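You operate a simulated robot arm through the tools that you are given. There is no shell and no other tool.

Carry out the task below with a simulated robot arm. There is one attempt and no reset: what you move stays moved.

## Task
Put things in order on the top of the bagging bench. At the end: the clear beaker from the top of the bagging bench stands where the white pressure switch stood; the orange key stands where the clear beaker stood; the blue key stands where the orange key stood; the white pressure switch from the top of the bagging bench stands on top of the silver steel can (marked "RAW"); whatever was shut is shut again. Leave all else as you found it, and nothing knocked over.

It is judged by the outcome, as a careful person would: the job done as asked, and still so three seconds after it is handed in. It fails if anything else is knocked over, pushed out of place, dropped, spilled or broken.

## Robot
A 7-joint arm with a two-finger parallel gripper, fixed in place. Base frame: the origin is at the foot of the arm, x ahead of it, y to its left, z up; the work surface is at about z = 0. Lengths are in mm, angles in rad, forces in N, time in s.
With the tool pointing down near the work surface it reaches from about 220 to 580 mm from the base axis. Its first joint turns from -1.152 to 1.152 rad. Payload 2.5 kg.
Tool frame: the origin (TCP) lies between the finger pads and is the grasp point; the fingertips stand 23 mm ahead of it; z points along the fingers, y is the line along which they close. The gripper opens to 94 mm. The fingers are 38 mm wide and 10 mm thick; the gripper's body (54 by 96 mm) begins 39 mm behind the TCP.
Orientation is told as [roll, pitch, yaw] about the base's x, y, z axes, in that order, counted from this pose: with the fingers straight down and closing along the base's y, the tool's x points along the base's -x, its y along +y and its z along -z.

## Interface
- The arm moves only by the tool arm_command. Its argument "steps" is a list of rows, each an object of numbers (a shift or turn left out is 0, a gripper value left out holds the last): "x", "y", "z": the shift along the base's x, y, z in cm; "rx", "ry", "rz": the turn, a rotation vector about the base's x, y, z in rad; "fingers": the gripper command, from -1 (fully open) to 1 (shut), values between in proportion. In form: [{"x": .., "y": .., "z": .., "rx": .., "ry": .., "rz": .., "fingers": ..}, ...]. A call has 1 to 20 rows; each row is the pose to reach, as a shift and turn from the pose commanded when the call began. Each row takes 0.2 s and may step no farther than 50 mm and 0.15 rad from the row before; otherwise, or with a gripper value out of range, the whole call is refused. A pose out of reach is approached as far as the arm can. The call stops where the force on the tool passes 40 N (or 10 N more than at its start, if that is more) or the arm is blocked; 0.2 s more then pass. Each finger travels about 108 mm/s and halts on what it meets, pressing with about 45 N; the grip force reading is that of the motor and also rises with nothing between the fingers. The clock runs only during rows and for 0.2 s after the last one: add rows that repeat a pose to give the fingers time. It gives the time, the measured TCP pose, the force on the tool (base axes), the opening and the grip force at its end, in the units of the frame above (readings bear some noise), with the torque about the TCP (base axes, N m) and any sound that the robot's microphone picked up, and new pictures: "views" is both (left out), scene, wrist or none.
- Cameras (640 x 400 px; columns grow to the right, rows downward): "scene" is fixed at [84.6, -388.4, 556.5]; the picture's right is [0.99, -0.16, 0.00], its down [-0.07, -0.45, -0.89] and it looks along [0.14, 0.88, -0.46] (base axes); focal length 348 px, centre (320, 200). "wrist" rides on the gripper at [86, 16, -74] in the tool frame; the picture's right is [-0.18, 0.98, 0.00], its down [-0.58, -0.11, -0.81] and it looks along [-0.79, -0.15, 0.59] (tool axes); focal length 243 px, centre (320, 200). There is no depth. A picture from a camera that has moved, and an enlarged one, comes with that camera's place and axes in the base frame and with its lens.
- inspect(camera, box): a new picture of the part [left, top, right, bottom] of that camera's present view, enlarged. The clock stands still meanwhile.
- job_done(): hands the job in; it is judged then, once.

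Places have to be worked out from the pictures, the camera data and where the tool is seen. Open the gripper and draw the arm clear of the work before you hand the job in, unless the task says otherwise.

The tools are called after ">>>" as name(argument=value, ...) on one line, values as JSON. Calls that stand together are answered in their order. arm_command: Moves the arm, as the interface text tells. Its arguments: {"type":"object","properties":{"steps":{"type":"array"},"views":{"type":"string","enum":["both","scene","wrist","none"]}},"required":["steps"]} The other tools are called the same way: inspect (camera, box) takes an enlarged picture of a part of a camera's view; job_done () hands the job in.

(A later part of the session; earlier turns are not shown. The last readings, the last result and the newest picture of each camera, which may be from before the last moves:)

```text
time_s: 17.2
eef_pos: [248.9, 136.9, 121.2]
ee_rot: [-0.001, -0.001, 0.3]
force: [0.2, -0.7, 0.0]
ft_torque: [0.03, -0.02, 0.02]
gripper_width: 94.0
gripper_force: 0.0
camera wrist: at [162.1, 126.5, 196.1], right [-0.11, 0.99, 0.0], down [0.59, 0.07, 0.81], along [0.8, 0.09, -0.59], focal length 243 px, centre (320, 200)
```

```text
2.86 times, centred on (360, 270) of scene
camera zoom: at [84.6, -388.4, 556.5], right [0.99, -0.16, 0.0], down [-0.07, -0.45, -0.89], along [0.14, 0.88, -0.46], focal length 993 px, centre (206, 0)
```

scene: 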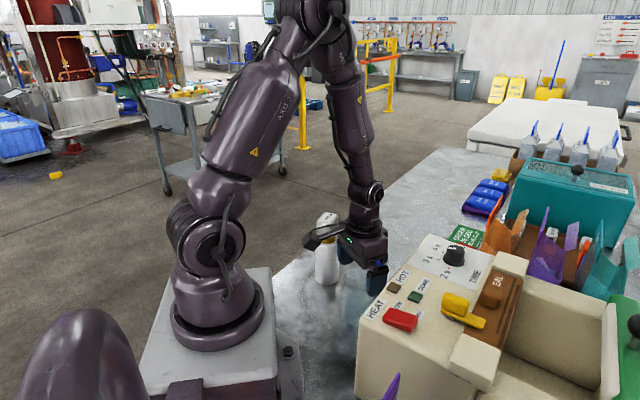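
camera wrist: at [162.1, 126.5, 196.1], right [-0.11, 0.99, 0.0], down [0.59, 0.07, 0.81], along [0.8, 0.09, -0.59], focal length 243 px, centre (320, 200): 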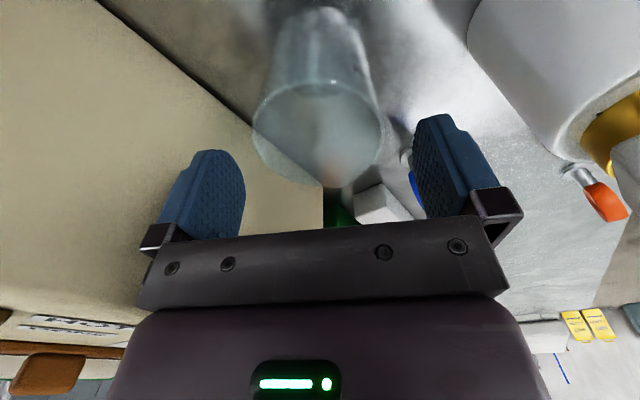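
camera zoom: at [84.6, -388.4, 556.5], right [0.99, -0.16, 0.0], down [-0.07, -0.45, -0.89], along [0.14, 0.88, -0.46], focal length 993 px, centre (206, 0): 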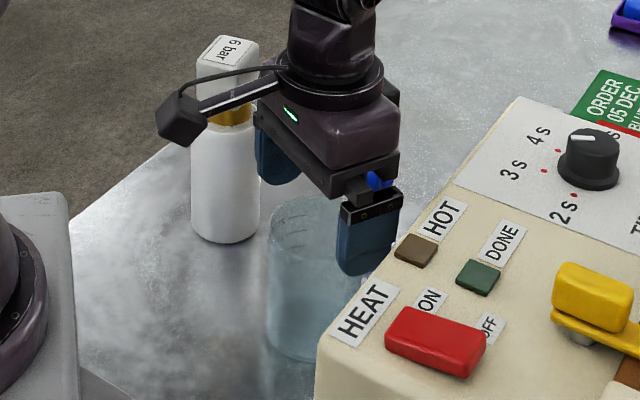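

The beaker lies centred between the fingers to within about 2 mm. I'll descend to z≈65, where the gripper body stays above the rim, then check again.

>>> arm_command(steps=[{"x": 0.1, "y": -0.1, "z": -2}, {"x": 0.1, "y": -0.1, "z": -4}, {"x": 0.1, "y": -0.1, "z": -5.6}, {"x": 0.1, "y": -0.1, "z": -5.6}])

>>> inspect(camera="wrist", box=[180, 50, 460, 230])

>>> inspect(camera="scene", box=[290, 220, 430, 340])

```text
time_s: 18.2
eef_pos: [249.3, 135.4, 66.8]
ee_rot: [0.001, 0.0, 0.298]
force: [-0.5, 0.3, -0.2]
ft_torque: [0.0, -0.03, -0.01]
gripper_width: 93.8
gripper_force: 0.1
camera wrist: at [163.2, 125.2, 140.6], right [-0.11, 0.99, 0.0], down [0.59, 0.07, 0.81], along [0.8, 0.09, -0.59], focal length 243 px, centre (320, 200)
```

scene: 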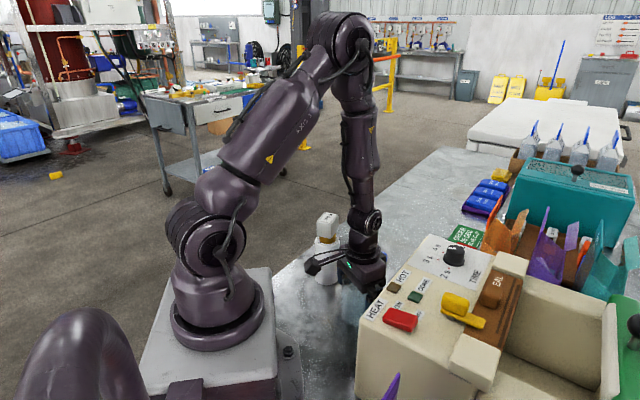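
wrist: 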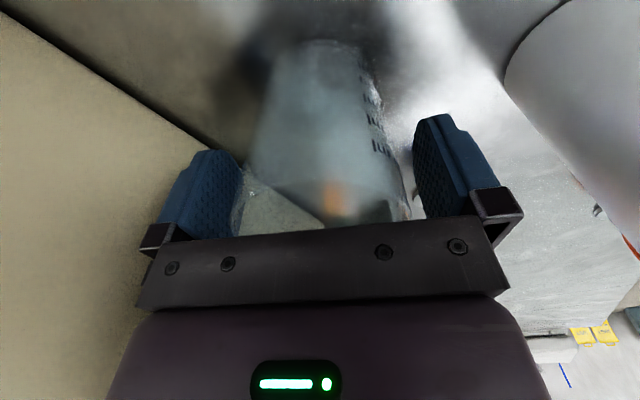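

```text
2.22 times, centred on (320, 140) of wrist
camera zoom: at [163.2, 125.2, 140.6], right [-0.11, 0.99, 0.0], down [0.59, 0.07, 0.81], along [0.8, 0.09, -0.59], focal length 539 px, centre (320, 333)
```

zoom: 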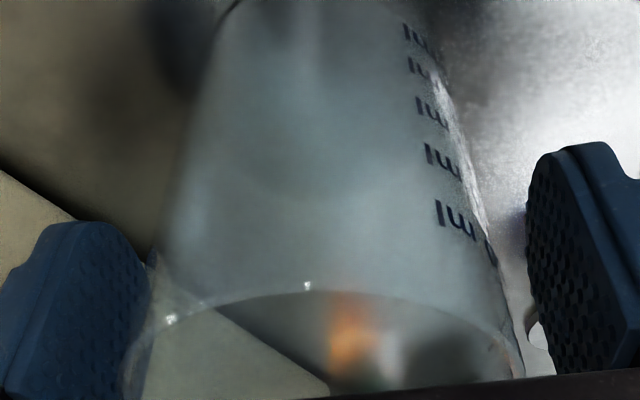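

```text
3.33 times, centred on (360, 280) of scene
camera zoom: at [84.6, -388.4, 556.5], right [0.99, -0.16, 0.0], down [-0.07, -0.45, -0.89], along [0.14, 0.88, -0.46], focal length 1158 px, centre (187, -67)
```

zoom: 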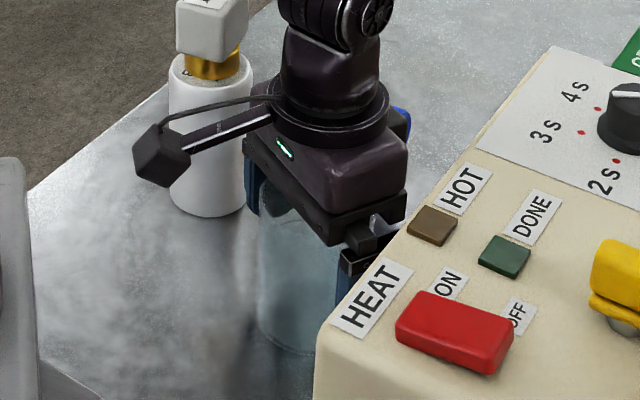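

The beaker stands between the pads with clearance on both sides. I'll close slowly to a command just under its 70 mm diameter.

>>> arm_command(steps=[{"fingers": -0.75}, {"fingers": -0.6}, {"fingers": -0.53}, {"fingers": -0.48}, {"fingers": -0.44}, {"fingers": -0.4}, {"fingers": -0.4}])

>>> inspect(camera="wrist", box=[180, 50, 460, 230])

```text
time_s: 19.8
eef_pos: [249.6, 134.7, 66.6]
ee_rot: [0.0, 0.001, 0.3]
force: [0.0, 0.0, 1.0]
ft_torque: [-0.01, 0.0, 0.03]
gripper_width: 71.8
gripper_force: 45.6
camera wrist: at [163.1, 125.2, 140.9], right [-0.11, 0.99, 0.0], down [0.59, 0.07, 0.81], along [0.8, 0.09, -0.59], focal length 243 px, centre (320, 200)
```

scene: 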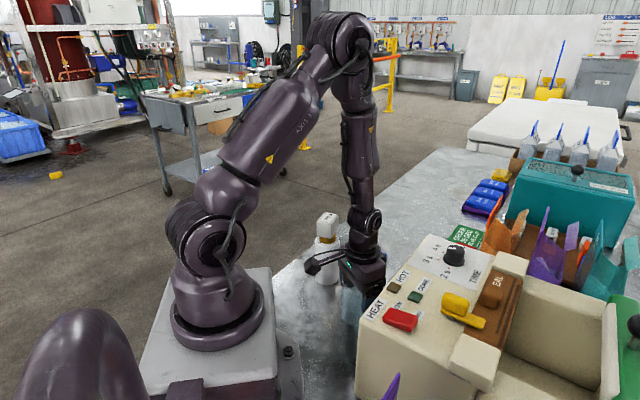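
wrist: 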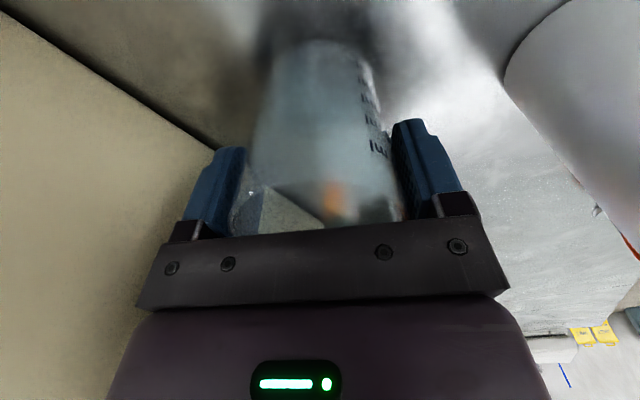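

```text
2.22 times, centred on (320, 140) of wrist
camera zoom: at [163.1, 125.2, 140.9], right [-0.11, 0.99, 0.0], down [0.59, 0.07, 0.81], along [0.8, 0.09, -0.59], focal length 539 px, centre (320, 333)
```

zoom: 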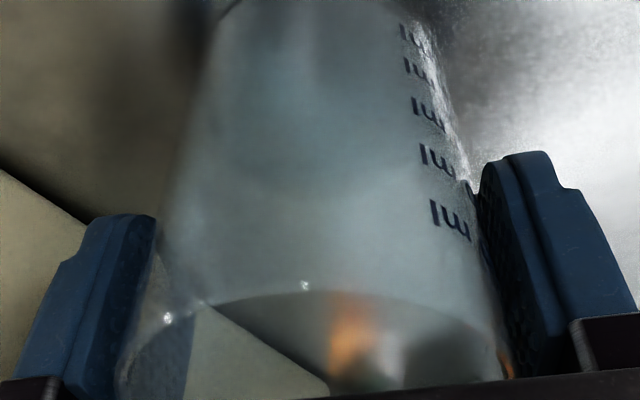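

The beaker is held at 71.8 mm. I'll lift it slowly to about 150 mm clearance, then carry it over to where the switch stood while turning to yaw 0.94.

>>> arm_command(steps=[{"z": 0.5}, {"z": 2}, {"z": 4.5}, {"z": 8}, {"z": 11.5}, {"z": 14.5}, {"z": 15}, {"x": 1.0, "y": 1.4, "z": 15, "rz": 0.06}, {"x": 2.8, "y": 3.8, "z": 15, "rz": 0.14}, {"x": 4.9, "y": 6.7, "z": 15, "rz": 0.22}, {"x": 7.0, "y": 9.5, "z": 15, "rz": 0.3}, {"x": 9.1, "y": 12.4, "z": 15, "rz": 0.38}, {"x": 11.2, "y": 15.3, "z": 15, "rz": 0.46}, {"x": 13.2, "y": 18, "z": 15, "rz": 0.54}, {"x": 15.0, "y": 20.4, "z": 15, "rz": 0.6}, {"x": 16.1, "y": 21.9, "z": 15, "rz": 0.64}, {"x": 16.46, "y": 22.43, "z": 15, "rz": 0.64}, {"x": 16.46, "y": 22.43, "z": 15, "rz": 0.64}])

>>> inspect(camera="scene", box=[310, 120, 450, 300])

```text
time_s: 23.6
eef_pos: [414.7, 359.5, 217.7]
ee_rot: [0.001, 0.0, 0.941]
force: [-0.4, -0.6, -0.7]
ft_torque: [0.0, -0.01, 0.0]
gripper_width: 72.1
gripper_force: 45.2
camera wrist: at [351.8, 299.8, 291.2], right [-0.69, 0.73, 0.0], down [0.43, 0.41, 0.81], along [0.59, 0.55, -0.59], focal length 243 px, centre (320, 200)
```

scene: 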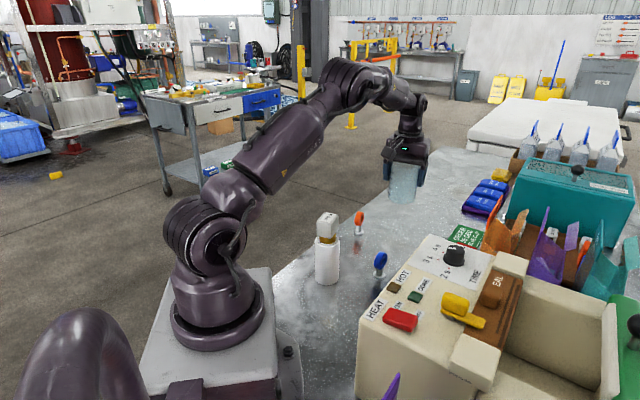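
wrist: 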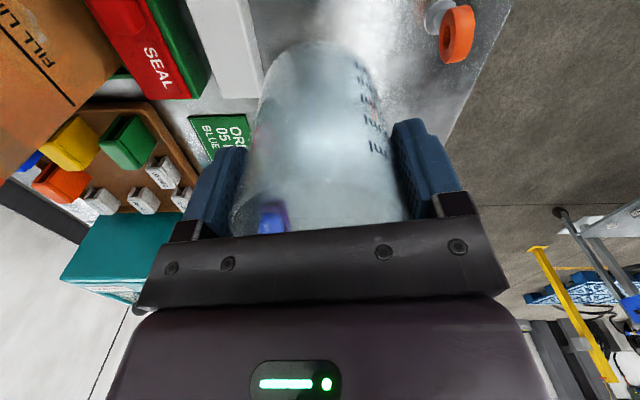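

```text
2.22 times, centred on (380, 210) of scene
camera zoom: at [84.6, -388.4, 556.5], right [0.99, -0.16, 0.0], down [-0.07, -0.45, -0.89], along [0.14, 0.88, -0.46], focal length 772 px, centre (187, 178)
```

zoom: 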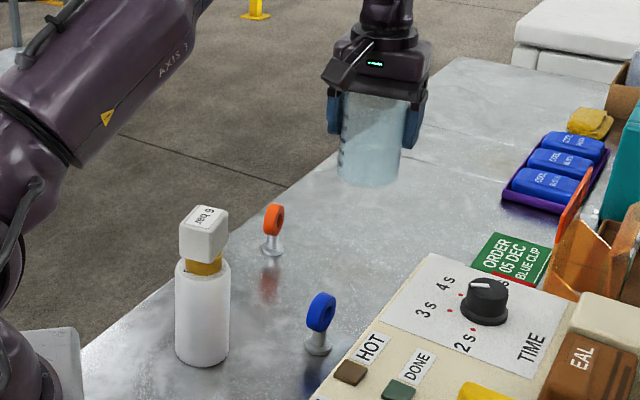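

The beaker is over the target and the path down is clear. I'll lower it to about 5 mm above the bench and look.

>>> arm_command(steps=[{"z": -3}, {"z": -6.5}, {"z": -10}, {"z": -13}, {"z": -14.4}, {"z": -14.4}])

>>> inspect(camera="scene", box=[350, 180, 450, 260])

>>> inspect(camera="wrist", box=[140, 0, 460, 200])

```text
time_s: 25.0
eef_pos: [415.8, 359.5, 70.4]
ee_rot: [0.001, 0.0, 0.94]
force: [-0.5, -0.6, -0.6]
ft_torque: [-0.01, -0.02, 0.01]
gripper_width: 71.9
gripper_force: 44.9
camera wrist: at [352.0, 299.8, 145.4], right [-0.69, 0.73, 0.0], down [0.43, 0.41, 0.81], along [0.59, 0.55, -0.59], focal length 243 px, centre (320, 200)
```

scene: 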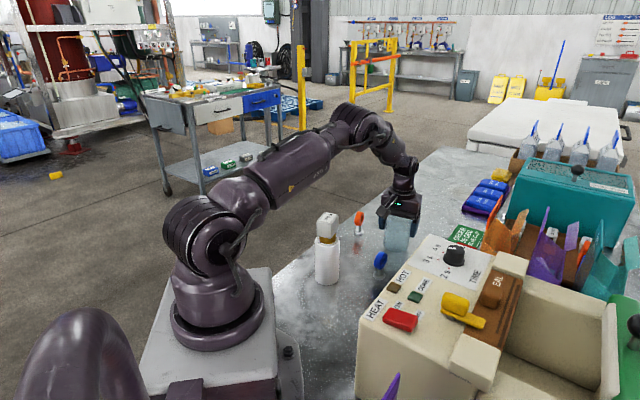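
wrist: 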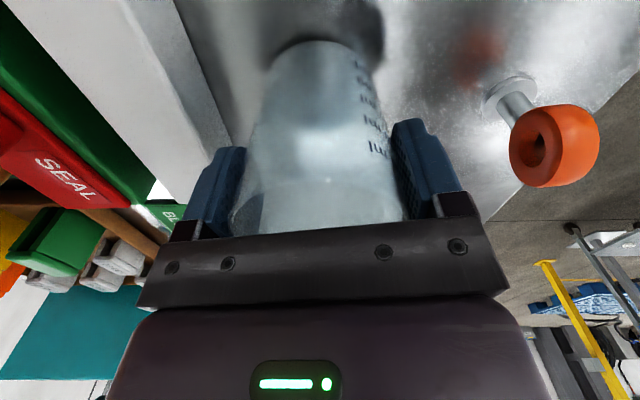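

```text
5.00 times, centred on (400, 220) of scene
camera zoom: at [84.6, -388.4, 556.5], right [0.99, -0.16, 0.0], down [-0.07, -0.45, -0.89], along [0.14, 0.88, -0.46], focal length 1737 px, centre (-80, 100)
```

zoom: 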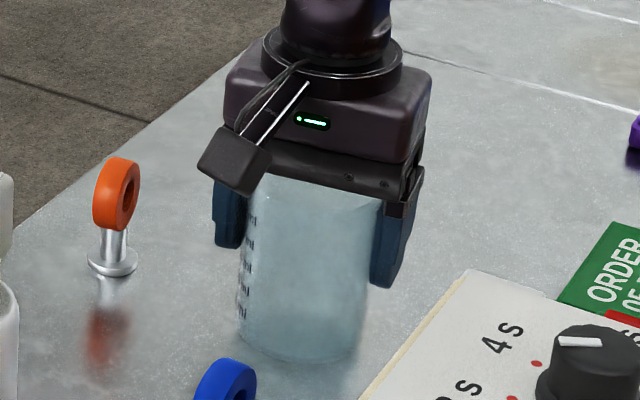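

```text
2.00 times, centred on (300, 100) of wrist
camera zoom: at [352.0, 299.8, 145.4], right [-0.69, 0.73, 0.0], down [0.43, 0.41, 0.81], along [0.59, 0.55, -0.59], focal length 485 px, centre (360, 400)
```

zoom: 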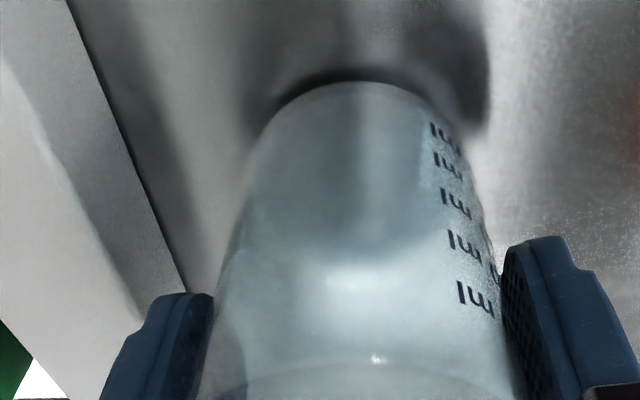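

The beaker's centre is within about 1 mm of the switch's old spot. I'll lower it in 1 mm steps until it touches the bench.

>>> arm_command(steps=[{"z": -0.2}, {"z": -0.4}, {"z": -0.5}, {"z": -0.5}], views="none")

```text
time_s: 26.0
eef_pos: [415.1, 359.1, 66.6]
ee_rot: [-0.002, 0.0, 0.939]
force: [-0.3, 0.3, 0.3]
ft_torque: [0.01, 0.0, 0.02]
gripper_width: 71.6
gripper_force: 45.3
```

No contact yet, so I'll lower another 1.5 mm.

>>> arm_command(steps=[{"z": -0.05}, {"z": -0.1}, {"z": -0.15}, {"z": -0.15}], views="none")

```text
time_s: 27.0
eef_pos: [416.3, 359.2, 65.2]
ee_rot: [0.001, 0.0, 0.939]
force: [-3.2, -2.8, 14.9]
ft_torque: [-0.3, 0.18, -0.11]
gripper_width: 71.7
gripper_force: 45.0
```

The 15 N reading shows it is on the bench. I'll relieve the pressure, open to about 84 mm and lift straight up.

>>> arm_command(steps=[{"z": 0.05}, {"z": 0.05, "fingers": -0.6}, {"z": 0.05, "fingers": -0.7}, {"z": 0.05, "fingers": -0.78}, {"z": 0.05, "fingers": -0.78}, {"z": 1.5}, {"z": 4}, {"z": 8}, {"z": 12}, {"z": 15}, {"z": 15}])

>>> inspect(camera="scene", box=[310, 180, 450, 280])

>>> inspect(camera="wrist", box=[220, 0, 460, 160])

```text
time_s: 29.4
eef_pos: [416.7, 358.1, 214.5]
ee_rot: [0.001, 0.0, 0.938]
force: [-0.5, -1.0, 0.1]
ft_torque: [0.02, -0.01, 0.01]
gripper_width: 83.7
gripper_force: 0.1
camera wrist: at [352.4, 300.0, 289.8], right [-0.69, 0.73, 0.0], down [0.43, 0.41, 0.81], along [0.59, 0.55, -0.59], focal length 243 px, centre (320, 200)
```

scene: 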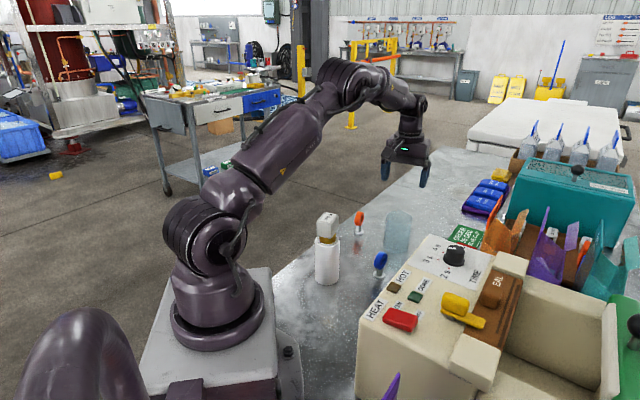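
wrist: 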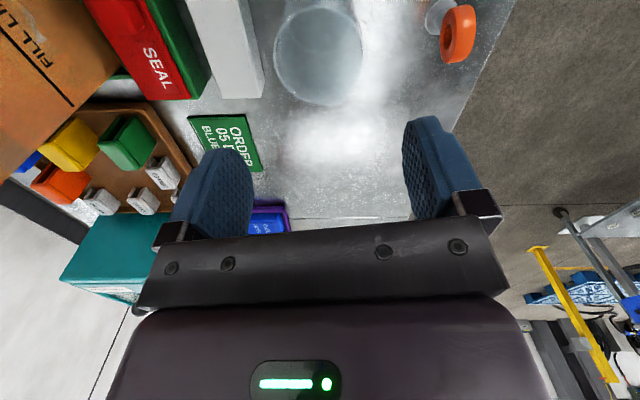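

```text
4.00 times, centred on (380, 230) of scene
camera zoom: at [84.6, -388.5, 556.5], right [0.99, -0.16, 0.0], down [-0.07, -0.45, -0.89], along [0.14, 0.88, -0.46], focal length 1390 px, centre (80, 80)
```

zoom: 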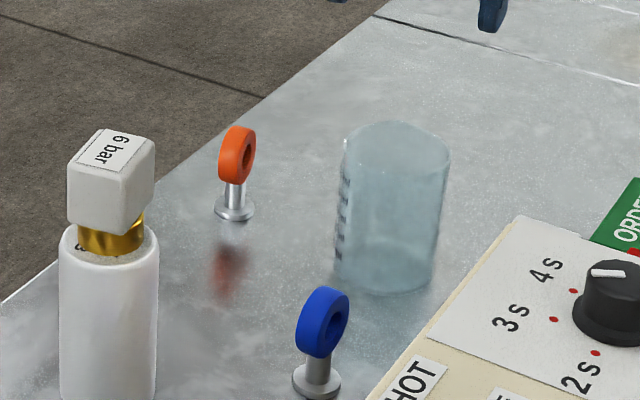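

```text
2.50 times, centred on (340, 80) of wrist
camera zoom: at [352.4, 300.0, 289.8], right [-0.69, 0.73, 0.0], down [0.43, 0.41, 0.81], along [0.59, 0.55, -0.59], focal length 606 px, centre (270, 500)
```

zoom: 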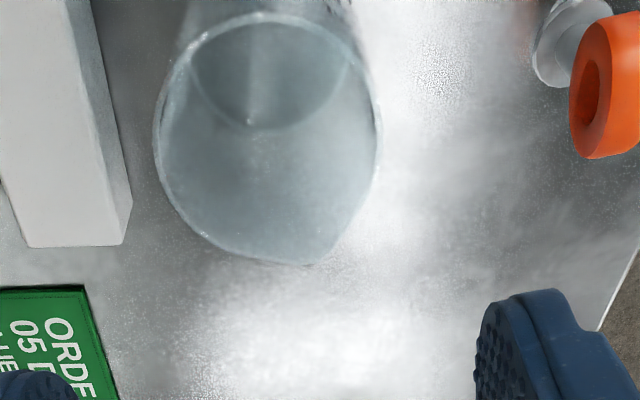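

The beaker stands where the switch was. Next is the orange key at about (332, 446), whose ring axis I judge at (0.80, -0.60), so yaw 0.93 should grip the flat faces. I'll hover above it first.

>>> arm_command(steps=[{"x": -2, "y": 2.1, "fingers": -0.06}, {"x": -4.2, "y": 4.3}, {"x": -6.4, "y": 6.6}, {"x": -8.4, "y": 8.66}, {"x": -8.4, "y": 8.66, "z": -4}, {"x": -8.4, "y": 8.66, "z": -7}, {"x": -8.4, "y": 8.66, "z": -7}])

>>> inspect(camera="wrist", box=[240, 0, 400, 160])

>>> inspect(camera="scene", box=[320, 140, 420, 260])

```text
time_s: 31.0
eef_pos: [331.3, 447.1, 144.1]
ee_rot: [-0.001, 0.0, 0.938]
force: [0.0, -0.1, 0.5]
ft_torque: [0.0, 0.0, 0.03]
gripper_width: 49.6
gripper_force: 0.0
camera wrist: at [267.6, 387.5, 219.1], right [-0.68, 0.73, 0.0], down [0.43, 0.4, 0.81], along [0.59, 0.55, -0.59], focal length 243 px, centre (320, 200)
```

scene: 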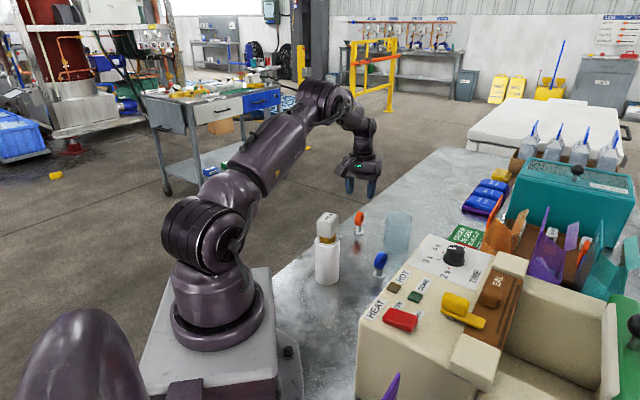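
wrist: 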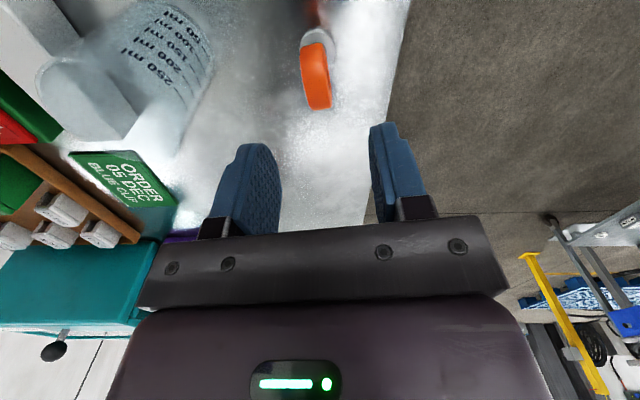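

```text
2.50 times, centred on (320, 80) of wrist
camera zoom: at [267.6, 387.5, 219.1], right [-0.68, 0.73, 0.0], down [0.43, 0.4, 0.81], along [0.59, 0.55, -0.59], focal length 606 px, centre (320, 500)
```

zoom: 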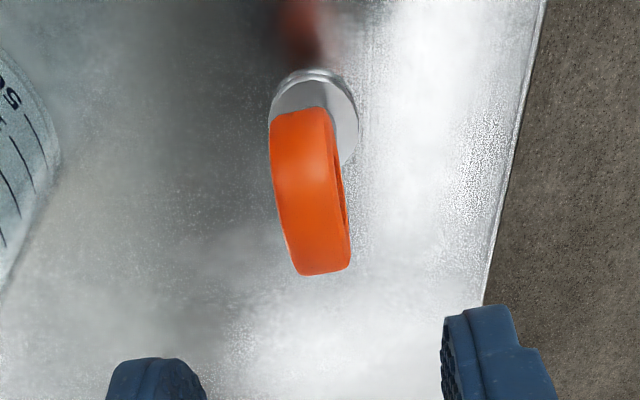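

```text
3.33 times, centred on (370, 200) of scene
camera zoom: at [84.6, -388.4, 556.5], right [0.99, -0.16, 0.0], down [-0.07, -0.45, -0.89], along [0.14, 0.88, -0.46], focal length 1158 px, centre (153, 200)
```

zoom: 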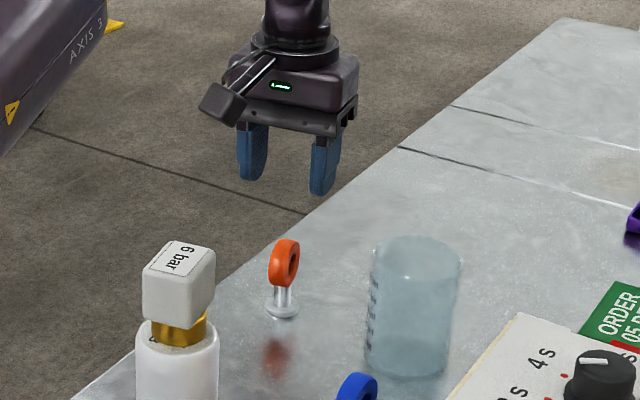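

The orange ring lies near the centre line, and the key's foot is about 3–4 mm toward the base. I'll correct, turn slightly to yaw 0.88 and descend around the ring.

>>> arm_command(steps=[{"x": -0.08, "y": -0.3, "rz": -0.06, "z": -2.5}, {"x": -0.08, "y": -0.3, "rz": -0.06, "z": -5}, {"x": -0.08, "y": -0.3, "rz": -0.06, "z": -7}, {"x": -0.08, "y": -0.3, "rz": -0.06, "z": -8.6}, {"x": -0.08, "y": -0.3, "rz": -0.06, "z": -8.6}])

>>> inspect(camera="wrist", box=[240, 40, 400, 200])

>>> inspect(camera="scene", box=[320, 180, 400, 250])

```text
time_s: 32.2
eef_pos: [329.5, 442.3, 58.4]
ee_rot: [0.0, 0.0, 0.88]
force: [0.0, -0.5, 0.7]
ft_torque: [0.02, -0.03, 0.01]
gripper_width: 49.8
gripper_force: 0.1
camera wrist: at [263.7, 387.5, 133.7], right [-0.64, 0.77, 0.0], down [0.45, 0.38, 0.81], along [0.62, 0.52, -0.59], focal length 243 px, centre (320, 200)
```

scene: 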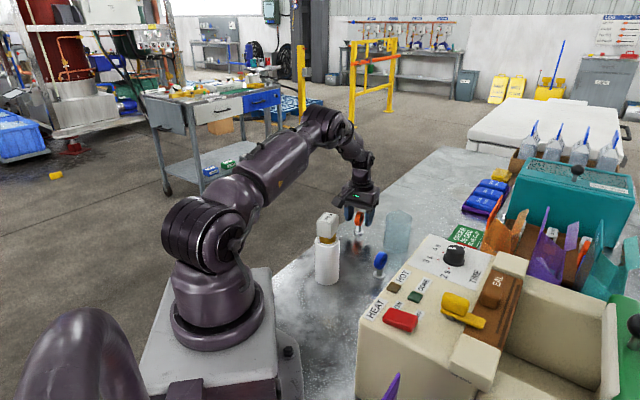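
wrist: 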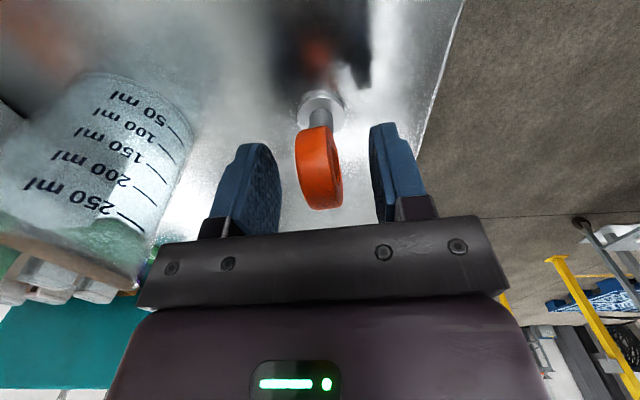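

```text
2.50 times, centred on (320, 120) of wrist
camera zoom: at [263.7, 387.5, 133.7], right [-0.64, 0.77, 0.0], down [0.45, 0.38, 0.81], along [0.62, 0.52, -0.59], focal length 606 px, centre (320, 400)
```

zoom: 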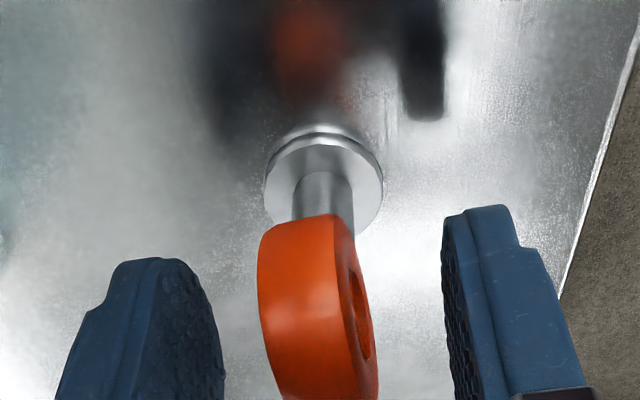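

```text
5.71 times, centred on (360, 215) of scene
camera zoom: at [84.6, -388.4, 556.5], right [0.99, -0.16, 0.0], down [-0.07, -0.45, -0.89], along [0.14, 0.88, -0.46], focal length 1986 px, centre (91, 114)
```

zoom: 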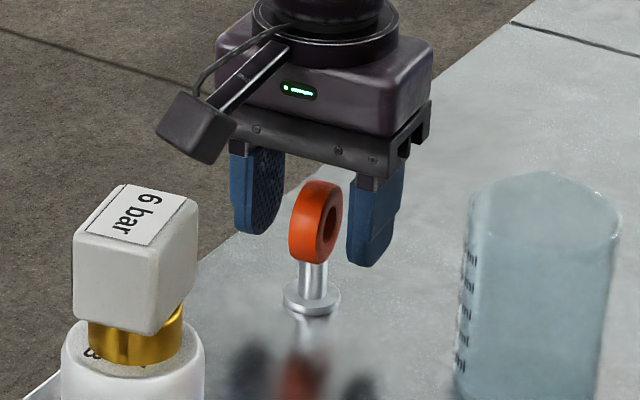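

The foot is now centred under the tool to within 1 mm and the ring sits between the pads. I'll lower 5 mm and close.

>>> arm_command(steps=[{"z": -0.5}, {"z": -0.5, "fingers": 0.3}, {"z": -0.5, "fingers": 0.5}, {"z": -0.5, "fingers": 0.65}, {"z": -0.5, "fingers": 0.8}, {"z": -0.5, "fingers": 0.9}, {"z": -0.5, "fingers": 0.9}])

>>> inspect(camera="wrist", box=[240, 40, 400, 200])

>>> inspect(camera="scene", box=[320, 180, 400, 250])

```text
time_s: 33.8
eef_pos: [331.7, 442.4, 52.9]
ee_rot: [-0.002, 0.001, 0.88]
force: [0.4, 1.0, 0.3]
ft_torque: [-0.01, -0.02, 0.0]
gripper_width: 15.2
gripper_force: 44.8
camera wrist: at [263.8, 387.7, 128.6], right [-0.64, 0.77, 0.0], down [0.45, 0.38, 0.81], along [0.62, 0.52, -0.59], focal length 243 px, centre (320, 200)
```

scene: 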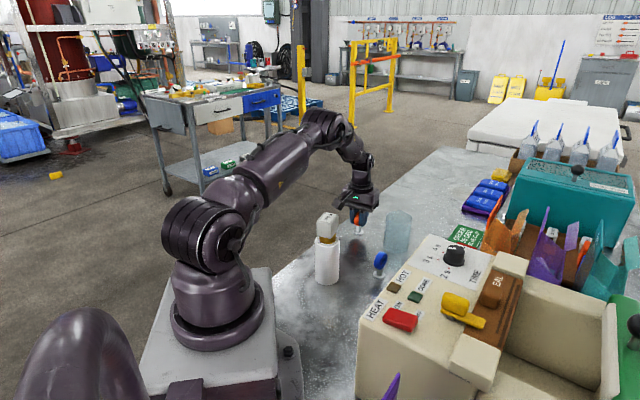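
wrist: 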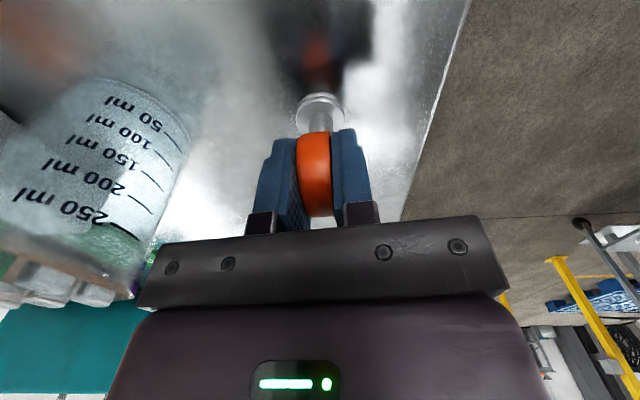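

```text
2.50 times, centred on (320, 120) of wrist
camera zoom: at [263.8, 387.7, 128.6], right [-0.64, 0.77, 0.0], down [0.45, 0.38, 0.81], along [0.62, 0.52, -0.59], focal length 606 px, centre (320, 400)
```

zoom: 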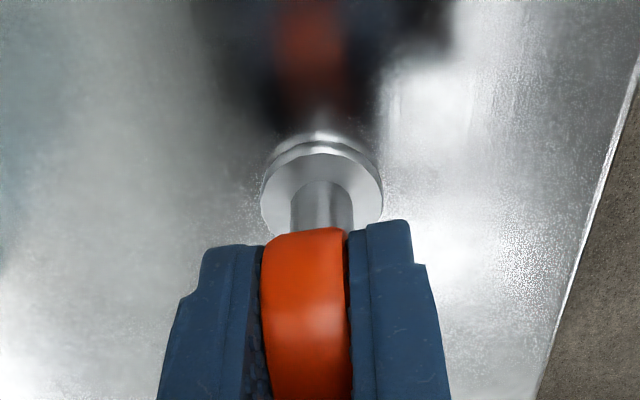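

```text
5.71 times, centred on (360, 215) of scene
camera zoom: at [84.6, -388.4, 556.5], right [0.99, -0.16, 0.0], down [-0.07, -0.45, -0.89], along [0.14, 0.88, -0.46], focal length 1986 px, centre (91, 114)
```

zoom: 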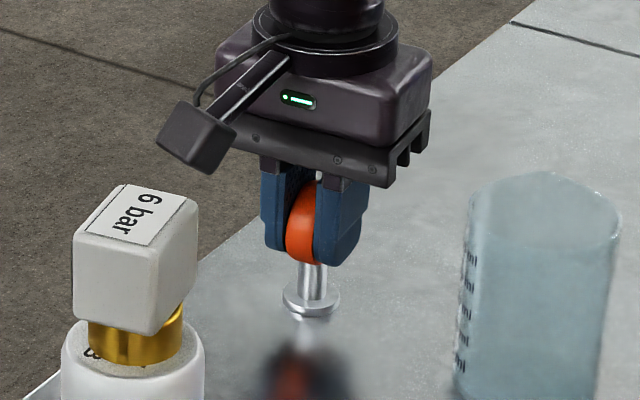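

The orange key is held by its ring faces (15.2 mm), with its foot under the tool. I'll lift it high, carry it over to where the beaker stood, and turn back to yaw 0.3.

>>> arm_command(steps=[{"z": 0.5}, {"z": 3}, {"z": 7}, {"z": 11}, {"z": 14.5}, {"z": 16}, {"x": -0.5, "y": -2, "z": 16, "rz": -0.04}, {"x": -1.4, "y": -5.5, "z": 16, "rz": -0.1}, {"x": -2.4, "y": -9.5, "z": 16, "rz": -0.18}, {"x": -3.5, "y": -13.5, "z": 16, "rz": -0.26}, {"x": -4.5, "y": -17.5, "z": 16, "rz": -0.34}, {"x": -5.5, "y": -21.5, "z": 16, "rz": -0.42}, {"x": -6.5, "y": -25.5, "z": 16, "rz": -0.5}, {"x": -7.4, "y": -28.8, "z": 16, "rz": -0.56}, {"x": -7.86, "y": -30.66, "z": 16, "rz": -0.58}, {"x": -7.86, "y": -30.66, "z": 16, "rz": -0.58}])

>>> inspect(camera="wrist", box=[220, 0, 420, 160])

```text
time_s: 37.2
eef_pos: [251.3, 137.4, 215.8]
ee_rot: [-0.002, 0.0, 0.298]
force: [-0.5, -1.2, -0.6]
ft_torque: [-0.02, -0.05, -0.01]
gripper_width: 15.0
gripper_force: 45.1
camera wrist: at [163.7, 128.0, 289.4], right [-0.11, 0.99, 0.0], down [0.59, 0.07, 0.81], along [0.8, 0.09, -0.59], focal length 243 px, centre (320, 200)
```

scene: 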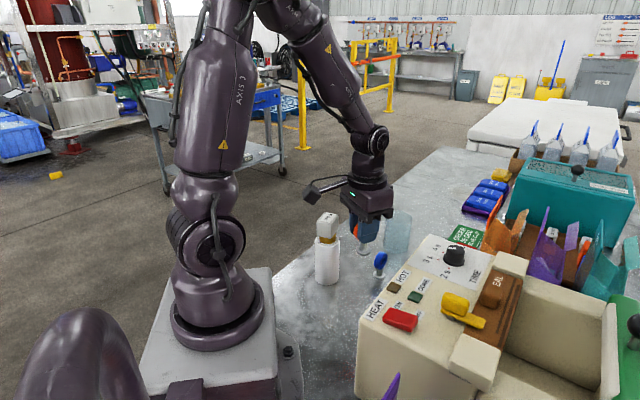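
wrist: 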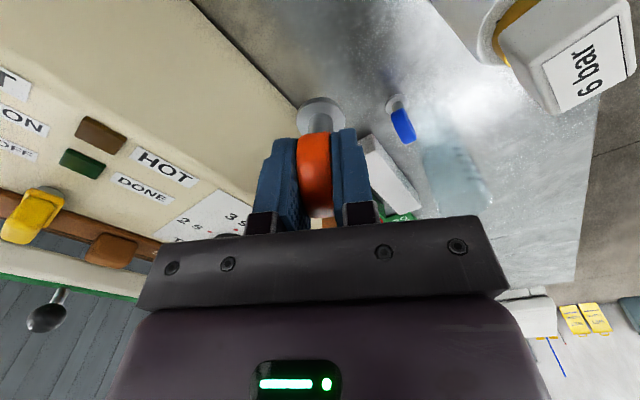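

```text
2.50 times, centred on (320, 80) of wrist
camera zoom: at [163.7, 128.0, 289.4], right [-0.11, 0.99, 0.0], down [0.59, 0.07, 0.81], along [0.8, 0.09, -0.59], focal length 606 px, centre (320, 500)
```

zoom: 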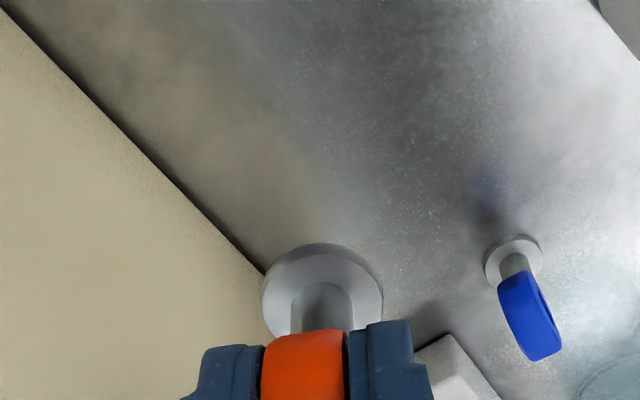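

I'm over the beaker's old spot at about (251, 137) with nothing underneath. I'll lower to about 5 mm above the bench.

>>> arm_command(steps=[{"x": 0.05, "y": -0.1, "z": -3.5}, {"x": 0.05, "y": -0.1, "z": -7.5}, {"x": 0.05, "y": -0.1, "z": -11.5}, {"x": 0.05, "y": -0.1, "z": -14.5}, {"x": 0.05, "y": -0.1, "z": -15.5}, {"x": 0.05, "y": -0.1, "z": -15.5}])

>>> inspect(camera="scene", box=[300, 220, 420, 330])

>>> inspect(camera="wrist", box=[240, 40, 400, 200])

```text
time_s: 38.6
eef_pos: [250.8, 133.9, 59.5]
ee_rot: [0.001, 0.0, 0.301]
force: [0.2, 0.7, -0.3]
ft_torque: [0.03, -0.02, -0.06]
gripper_width: 15.5
gripper_force: 45.4
camera wrist: at [164.8, 124.8, 133.9], right [-0.11, 0.99, 0.0], down [0.59, 0.07, 0.81], along [0.8, 0.09, -0.59], focal length 243 px, centre (320, 200)
```

scene: 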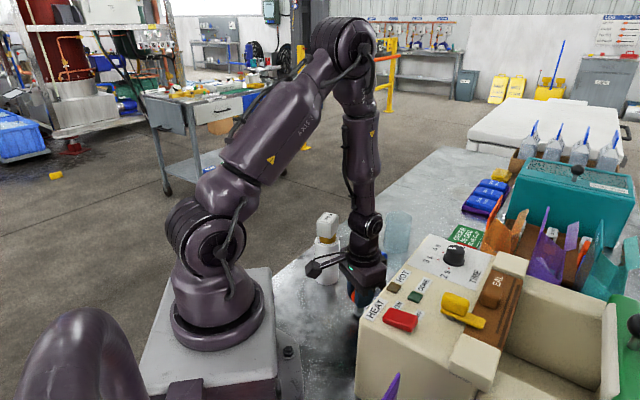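
wrist: 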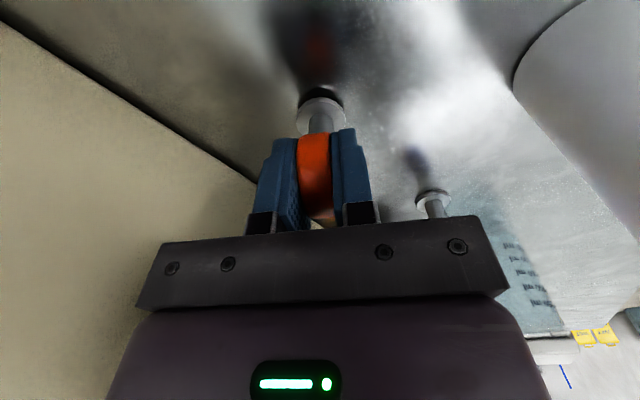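

```text
3.64 times, centred on (360, 275) of scene
camera zoom: at [84.6, -388.4, 556.5], right [0.99, -0.16, 0.0], down [-0.07, -0.45, -0.89], along [0.14, 0.88, -0.46], focal length 1264 px, centre (174, -73)
```

zoom: 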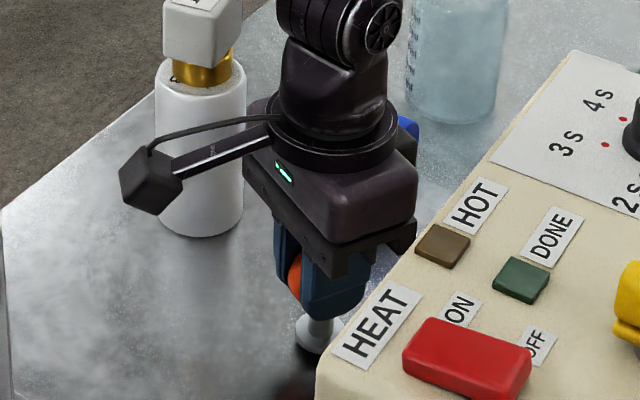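

```text
2.50 times, centred on (320, 120) of wrist
camera zoom: at [164.8, 124.8, 133.9], right [-0.11, 0.99, 0.0], down [0.59, 0.07, 0.81], along [0.8, 0.09, -0.59], focal length 606 px, centre (320, 400)
```

zoom: 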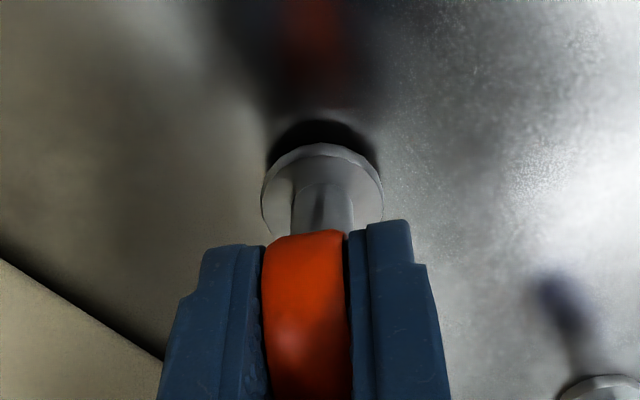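

The camera and pose readings put the key about 2 mm short in y, so I'll correct that and lower the last few millimetres.

>>> arm_command(steps=[{"x": 0.03, "y": 0.18, "z": 0}, {"x": 0.03, "y": 0.18, "z": -0.2}, {"x": 0.03, "y": 0.18, "z": -0.4}, {"x": 0.03, "y": 0.18, "z": -0.4}], views="none")

```text
time_s: 39.6
eef_pos: [252.6, 135.4, 55.0]
ee_rot: [-0.001, -0.001, 0.301]
force: [0.1, 0.3, -0.5]
ft_torque: [-0.01, 0.02, 0.0]
gripper_width: 15.2
gripper_force: 44.8
```

No contact yet, so I'll continue in 0.5 mm steps.

>>> arm_command(steps=[{"z": -0.05}, {"z": -0.1}, {"z": -0.1}], views="none")

```text
time_s: 40.4
eef_pos: [252.3, 136.7, 53.7]
ee_rot: [-0.001, 0.001, 0.301]
force: [-3.4, -1.5, 14.5]
ft_torque: [-0.07, 0.09, -0.03]
gripper_width: 15.1
gripper_force: 44.8
```

Contact at 14 N, so the key stands on the bench. I'll relieve the pressure, open and rise.

>>> arm_command(steps=[{"z": 0.04}, {"z": 0.04, "fingers": 0.55}, {"z": 0.04, "fingers": 0.3}, {"z": 0.04, "fingers": 0.05}, {"z": 0.04, "fingers": 0.05}, {"z": 2}, {"z": 6}, {"z": 10}, {"z": 14}, {"z": 16}, {"z": 16}])

>>> inspect(camera="scene", box=[310, 180, 450, 330])

>>> inspect(camera="wrist", box=[220, 0, 460, 160])

```text
time_s: 42.8
eef_pos: [253.9, 139.2, 213.7]
ee_rot: [-0.001, -0.001, 0.301]
force: [0.5, -0.3, -0.1]
ft_torque: [-0.02, 0.0, -0.01]
gripper_width: 44.8
gripper_force: 0.2
camera wrist: at [166.8, 128.9, 288.6], right [-0.11, 0.99, 0.0], down [0.59, 0.07, 0.81], along [0.8, 0.09, -0.59], focal length 243 px, centre (320, 200)
```

scene: 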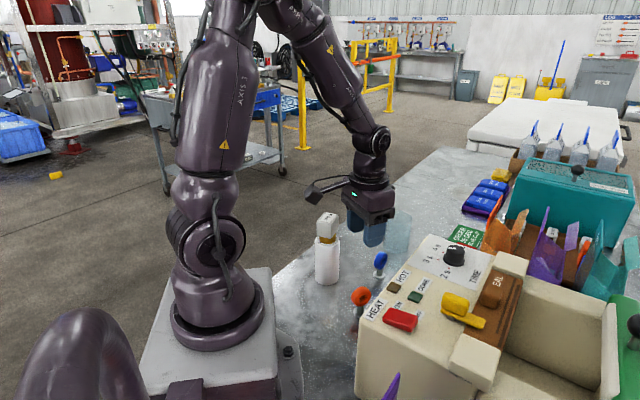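
wrist: 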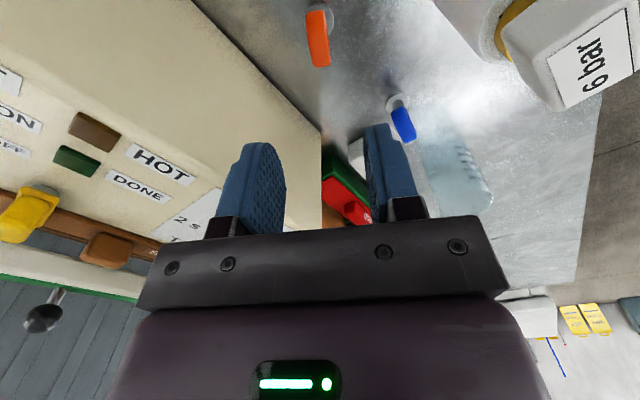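

```text
2.67 times, centred on (380, 255) of scene
camera zoom: at [84.6, -388.5, 556.5], right [0.99, -0.16, 0.0], down [-0.07, -0.45, -0.89], along [0.14, 0.88, -0.46], focal length 927 px, centre (160, 53)
```

zoom: 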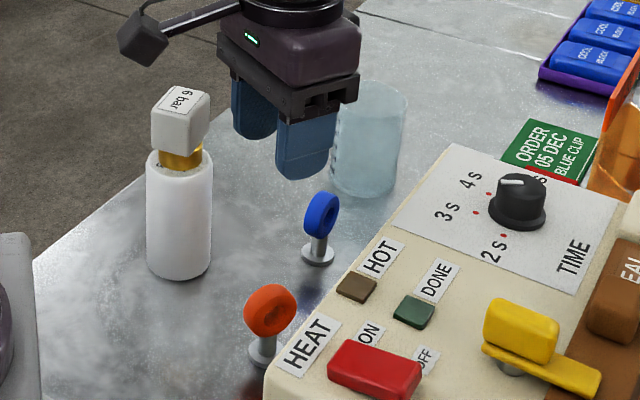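

```text
2.50 times, centred on (340, 80) of wrist
camera zoom: at [166.8, 128.9, 288.6], right [-0.11, 0.99, 0.0], down [0.59, 0.07, 0.81], along [0.8, 0.09, -0.59], focal length 606 px, centre (270, 500)
```

zoom: 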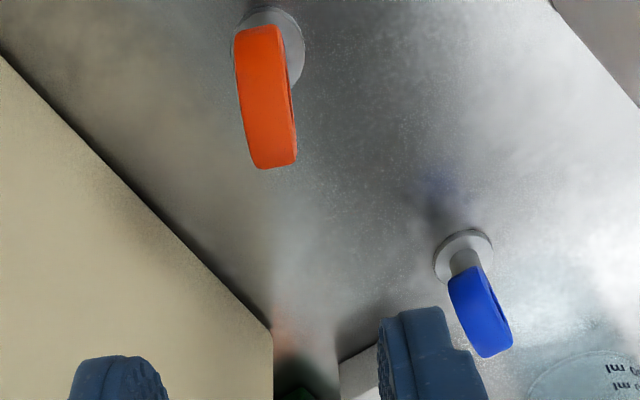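

The orange key stands upright at the beaker's old spot. The blue key is at about (332, 248) with its ring facing a yaw of roughly 0.68, so I'll hover over it next.

>>> arm_command(steps=[{"x": 1.5, "y": 2.1, "rz": 0.08}, {"x": 3.9, "y": 5.5, "rz": 0.18}, {"x": 6.2, "y": 8.7, "rz": 0.28}, {"x": 7.82, "y": 10.92, "rz": 0.38}, {"x": 7.82, "y": 10.92, "z": -4, "rz": 0.38}, {"x": 7.82, "y": 10.92, "z": -7, "rz": 0.38}, {"x": 7.82, "y": 10.92, "z": -7, "rz": 0.38}])

>>> inspect(camera="wrist", box=[240, 0, 400, 160])

>>> inspect(camera="scene", box=[310, 180, 450, 330])

```text
time_s: 44.4
eef_pos: [329.7, 247.9, 143.7]
ee_rot: [0.0, -0.001, 0.679]
force: [0.0, 0.1, 0.3]
ft_torque: [-0.03, -0.01, 0.01]
gripper_width: 44.9
gripper_force: 0.2
camera wrist: at [253.6, 206.9, 219.3], right [-0.47, 0.88, 0.0], down [0.52, 0.28, 0.81], along [0.71, 0.38, -0.59], focal length 243 px, centre (320, 200)
```

scene: 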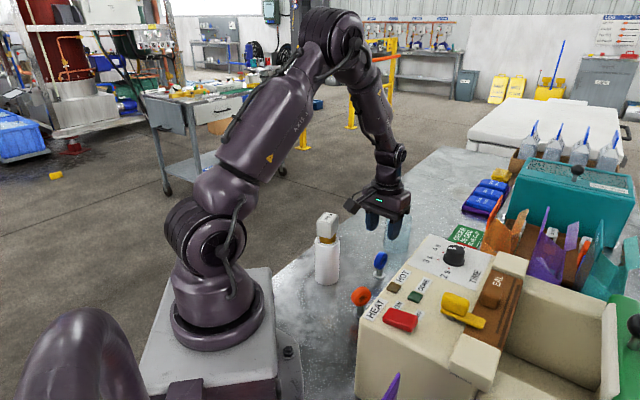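
wrist: 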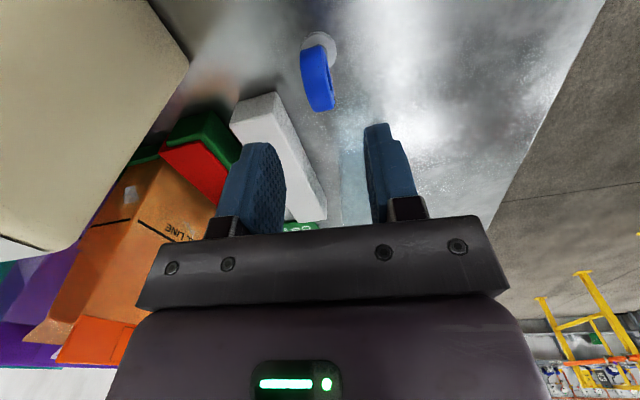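

```text
2.50 times, centred on (320, 80) of wrist
camera zoom: at [253.6, 206.9, 219.3], right [-0.47, 0.88, 0.0], down [0.52, 0.28, 0.81], along [0.71, 0.38, -0.59], focal length 606 px, centre (320, 500)
```

zoom: 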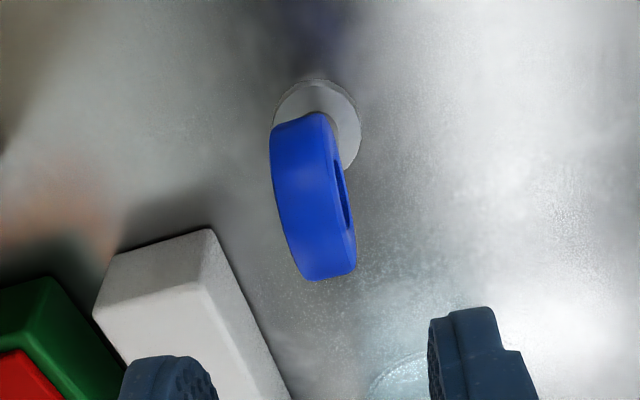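

```text
2.67 times, centred on (380, 255) of scene
camera zoom: at [84.6, -388.4, 556.5], right [0.99, -0.16, 0.0], down [-0.07, -0.45, -0.89], along [0.14, 0.88, -0.46], focal length 927 px, centre (160, 53)
```

zoom: 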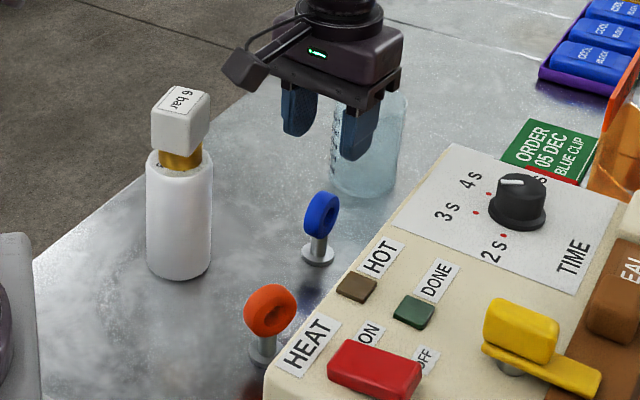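

The blue key's foot is within 1 mm of the tool axis. I'll turn slightly to yaw 0.62 and descend around the ring.

>>> arm_command(steps=[{"x": -0.02, "y": -0.08, "rz": -0.06, "z": -2.5}, {"x": -0.02, "y": -0.08, "rz": -0.06, "z": -5}, {"x": -0.02, "y": -0.08, "rz": -0.06, "z": -7.5}, {"x": -0.02, "y": -0.08, "rz": -0.06, "z": -9.1}, {"x": -0.02, "y": -0.08, "rz": -0.06, "z": -9.1}])

>>> inspect(camera="wrist", box=[240, 40, 400, 200])

>>> inspect(camera="scene", box=[330, 220, 420, 300])

```text
time_s: 45.6
eef_pos: [330.2, 245.3, 53.2]
ee_rot: [0.0, 0.0, 0.62]
force: [-0.2, -0.7, -0.5]
ft_torque: [-0.01, 0.0, -0.03]
gripper_width: 44.8
gripper_force: 0.0
camera wrist: at [251.0, 209.6, 128.2], right [-0.42, 0.91, 0.0], down [0.54, 0.25, 0.81], along [0.73, 0.34, -0.59], focal length 243 px, centre (320, 200)
```

scene: 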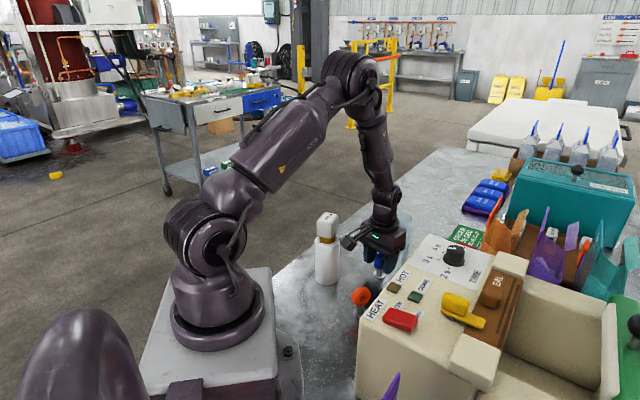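
wrist: 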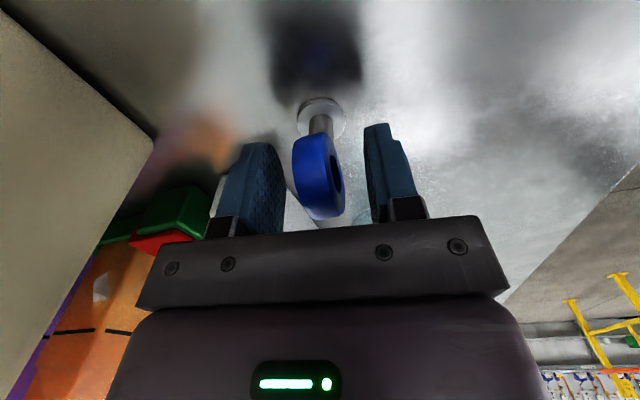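

```text
2.50 times, centred on (320, 120) of wrist
camera zoom: at [251.0, 209.6, 128.2], right [-0.42, 0.91, 0.0], down [0.54, 0.25, 0.81], along [0.73, 0.34, -0.59], focal length 606 px, centre (320, 400)
```

zoom: 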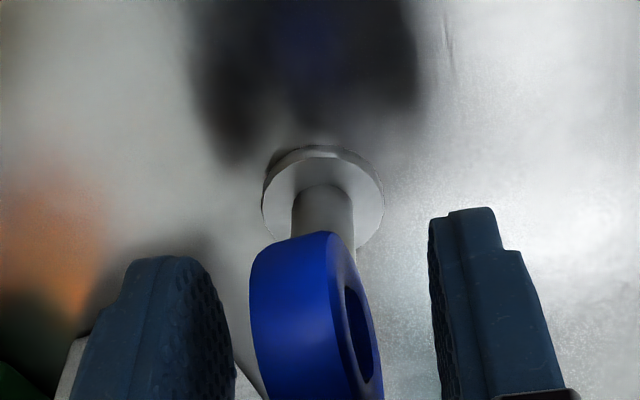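

```text
5.00 times, centred on (375, 260) of scene
camera zoom: at [84.6, -388.4, 556.5], right [0.99, -0.16, 0.0], down [-0.07, -0.45, -0.89], along [0.14, 0.88, -0.46], focal length 1737 px, centre (45, -100)
```

zoom: 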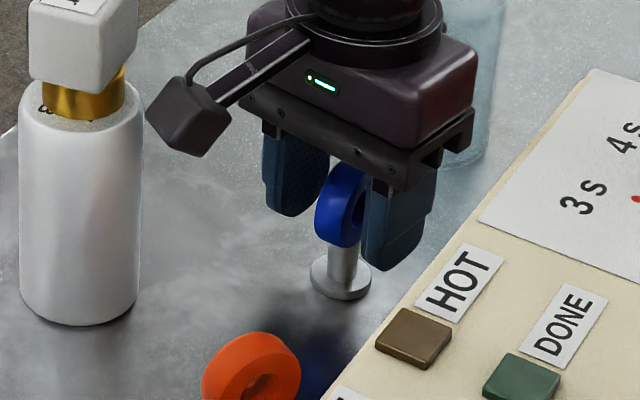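

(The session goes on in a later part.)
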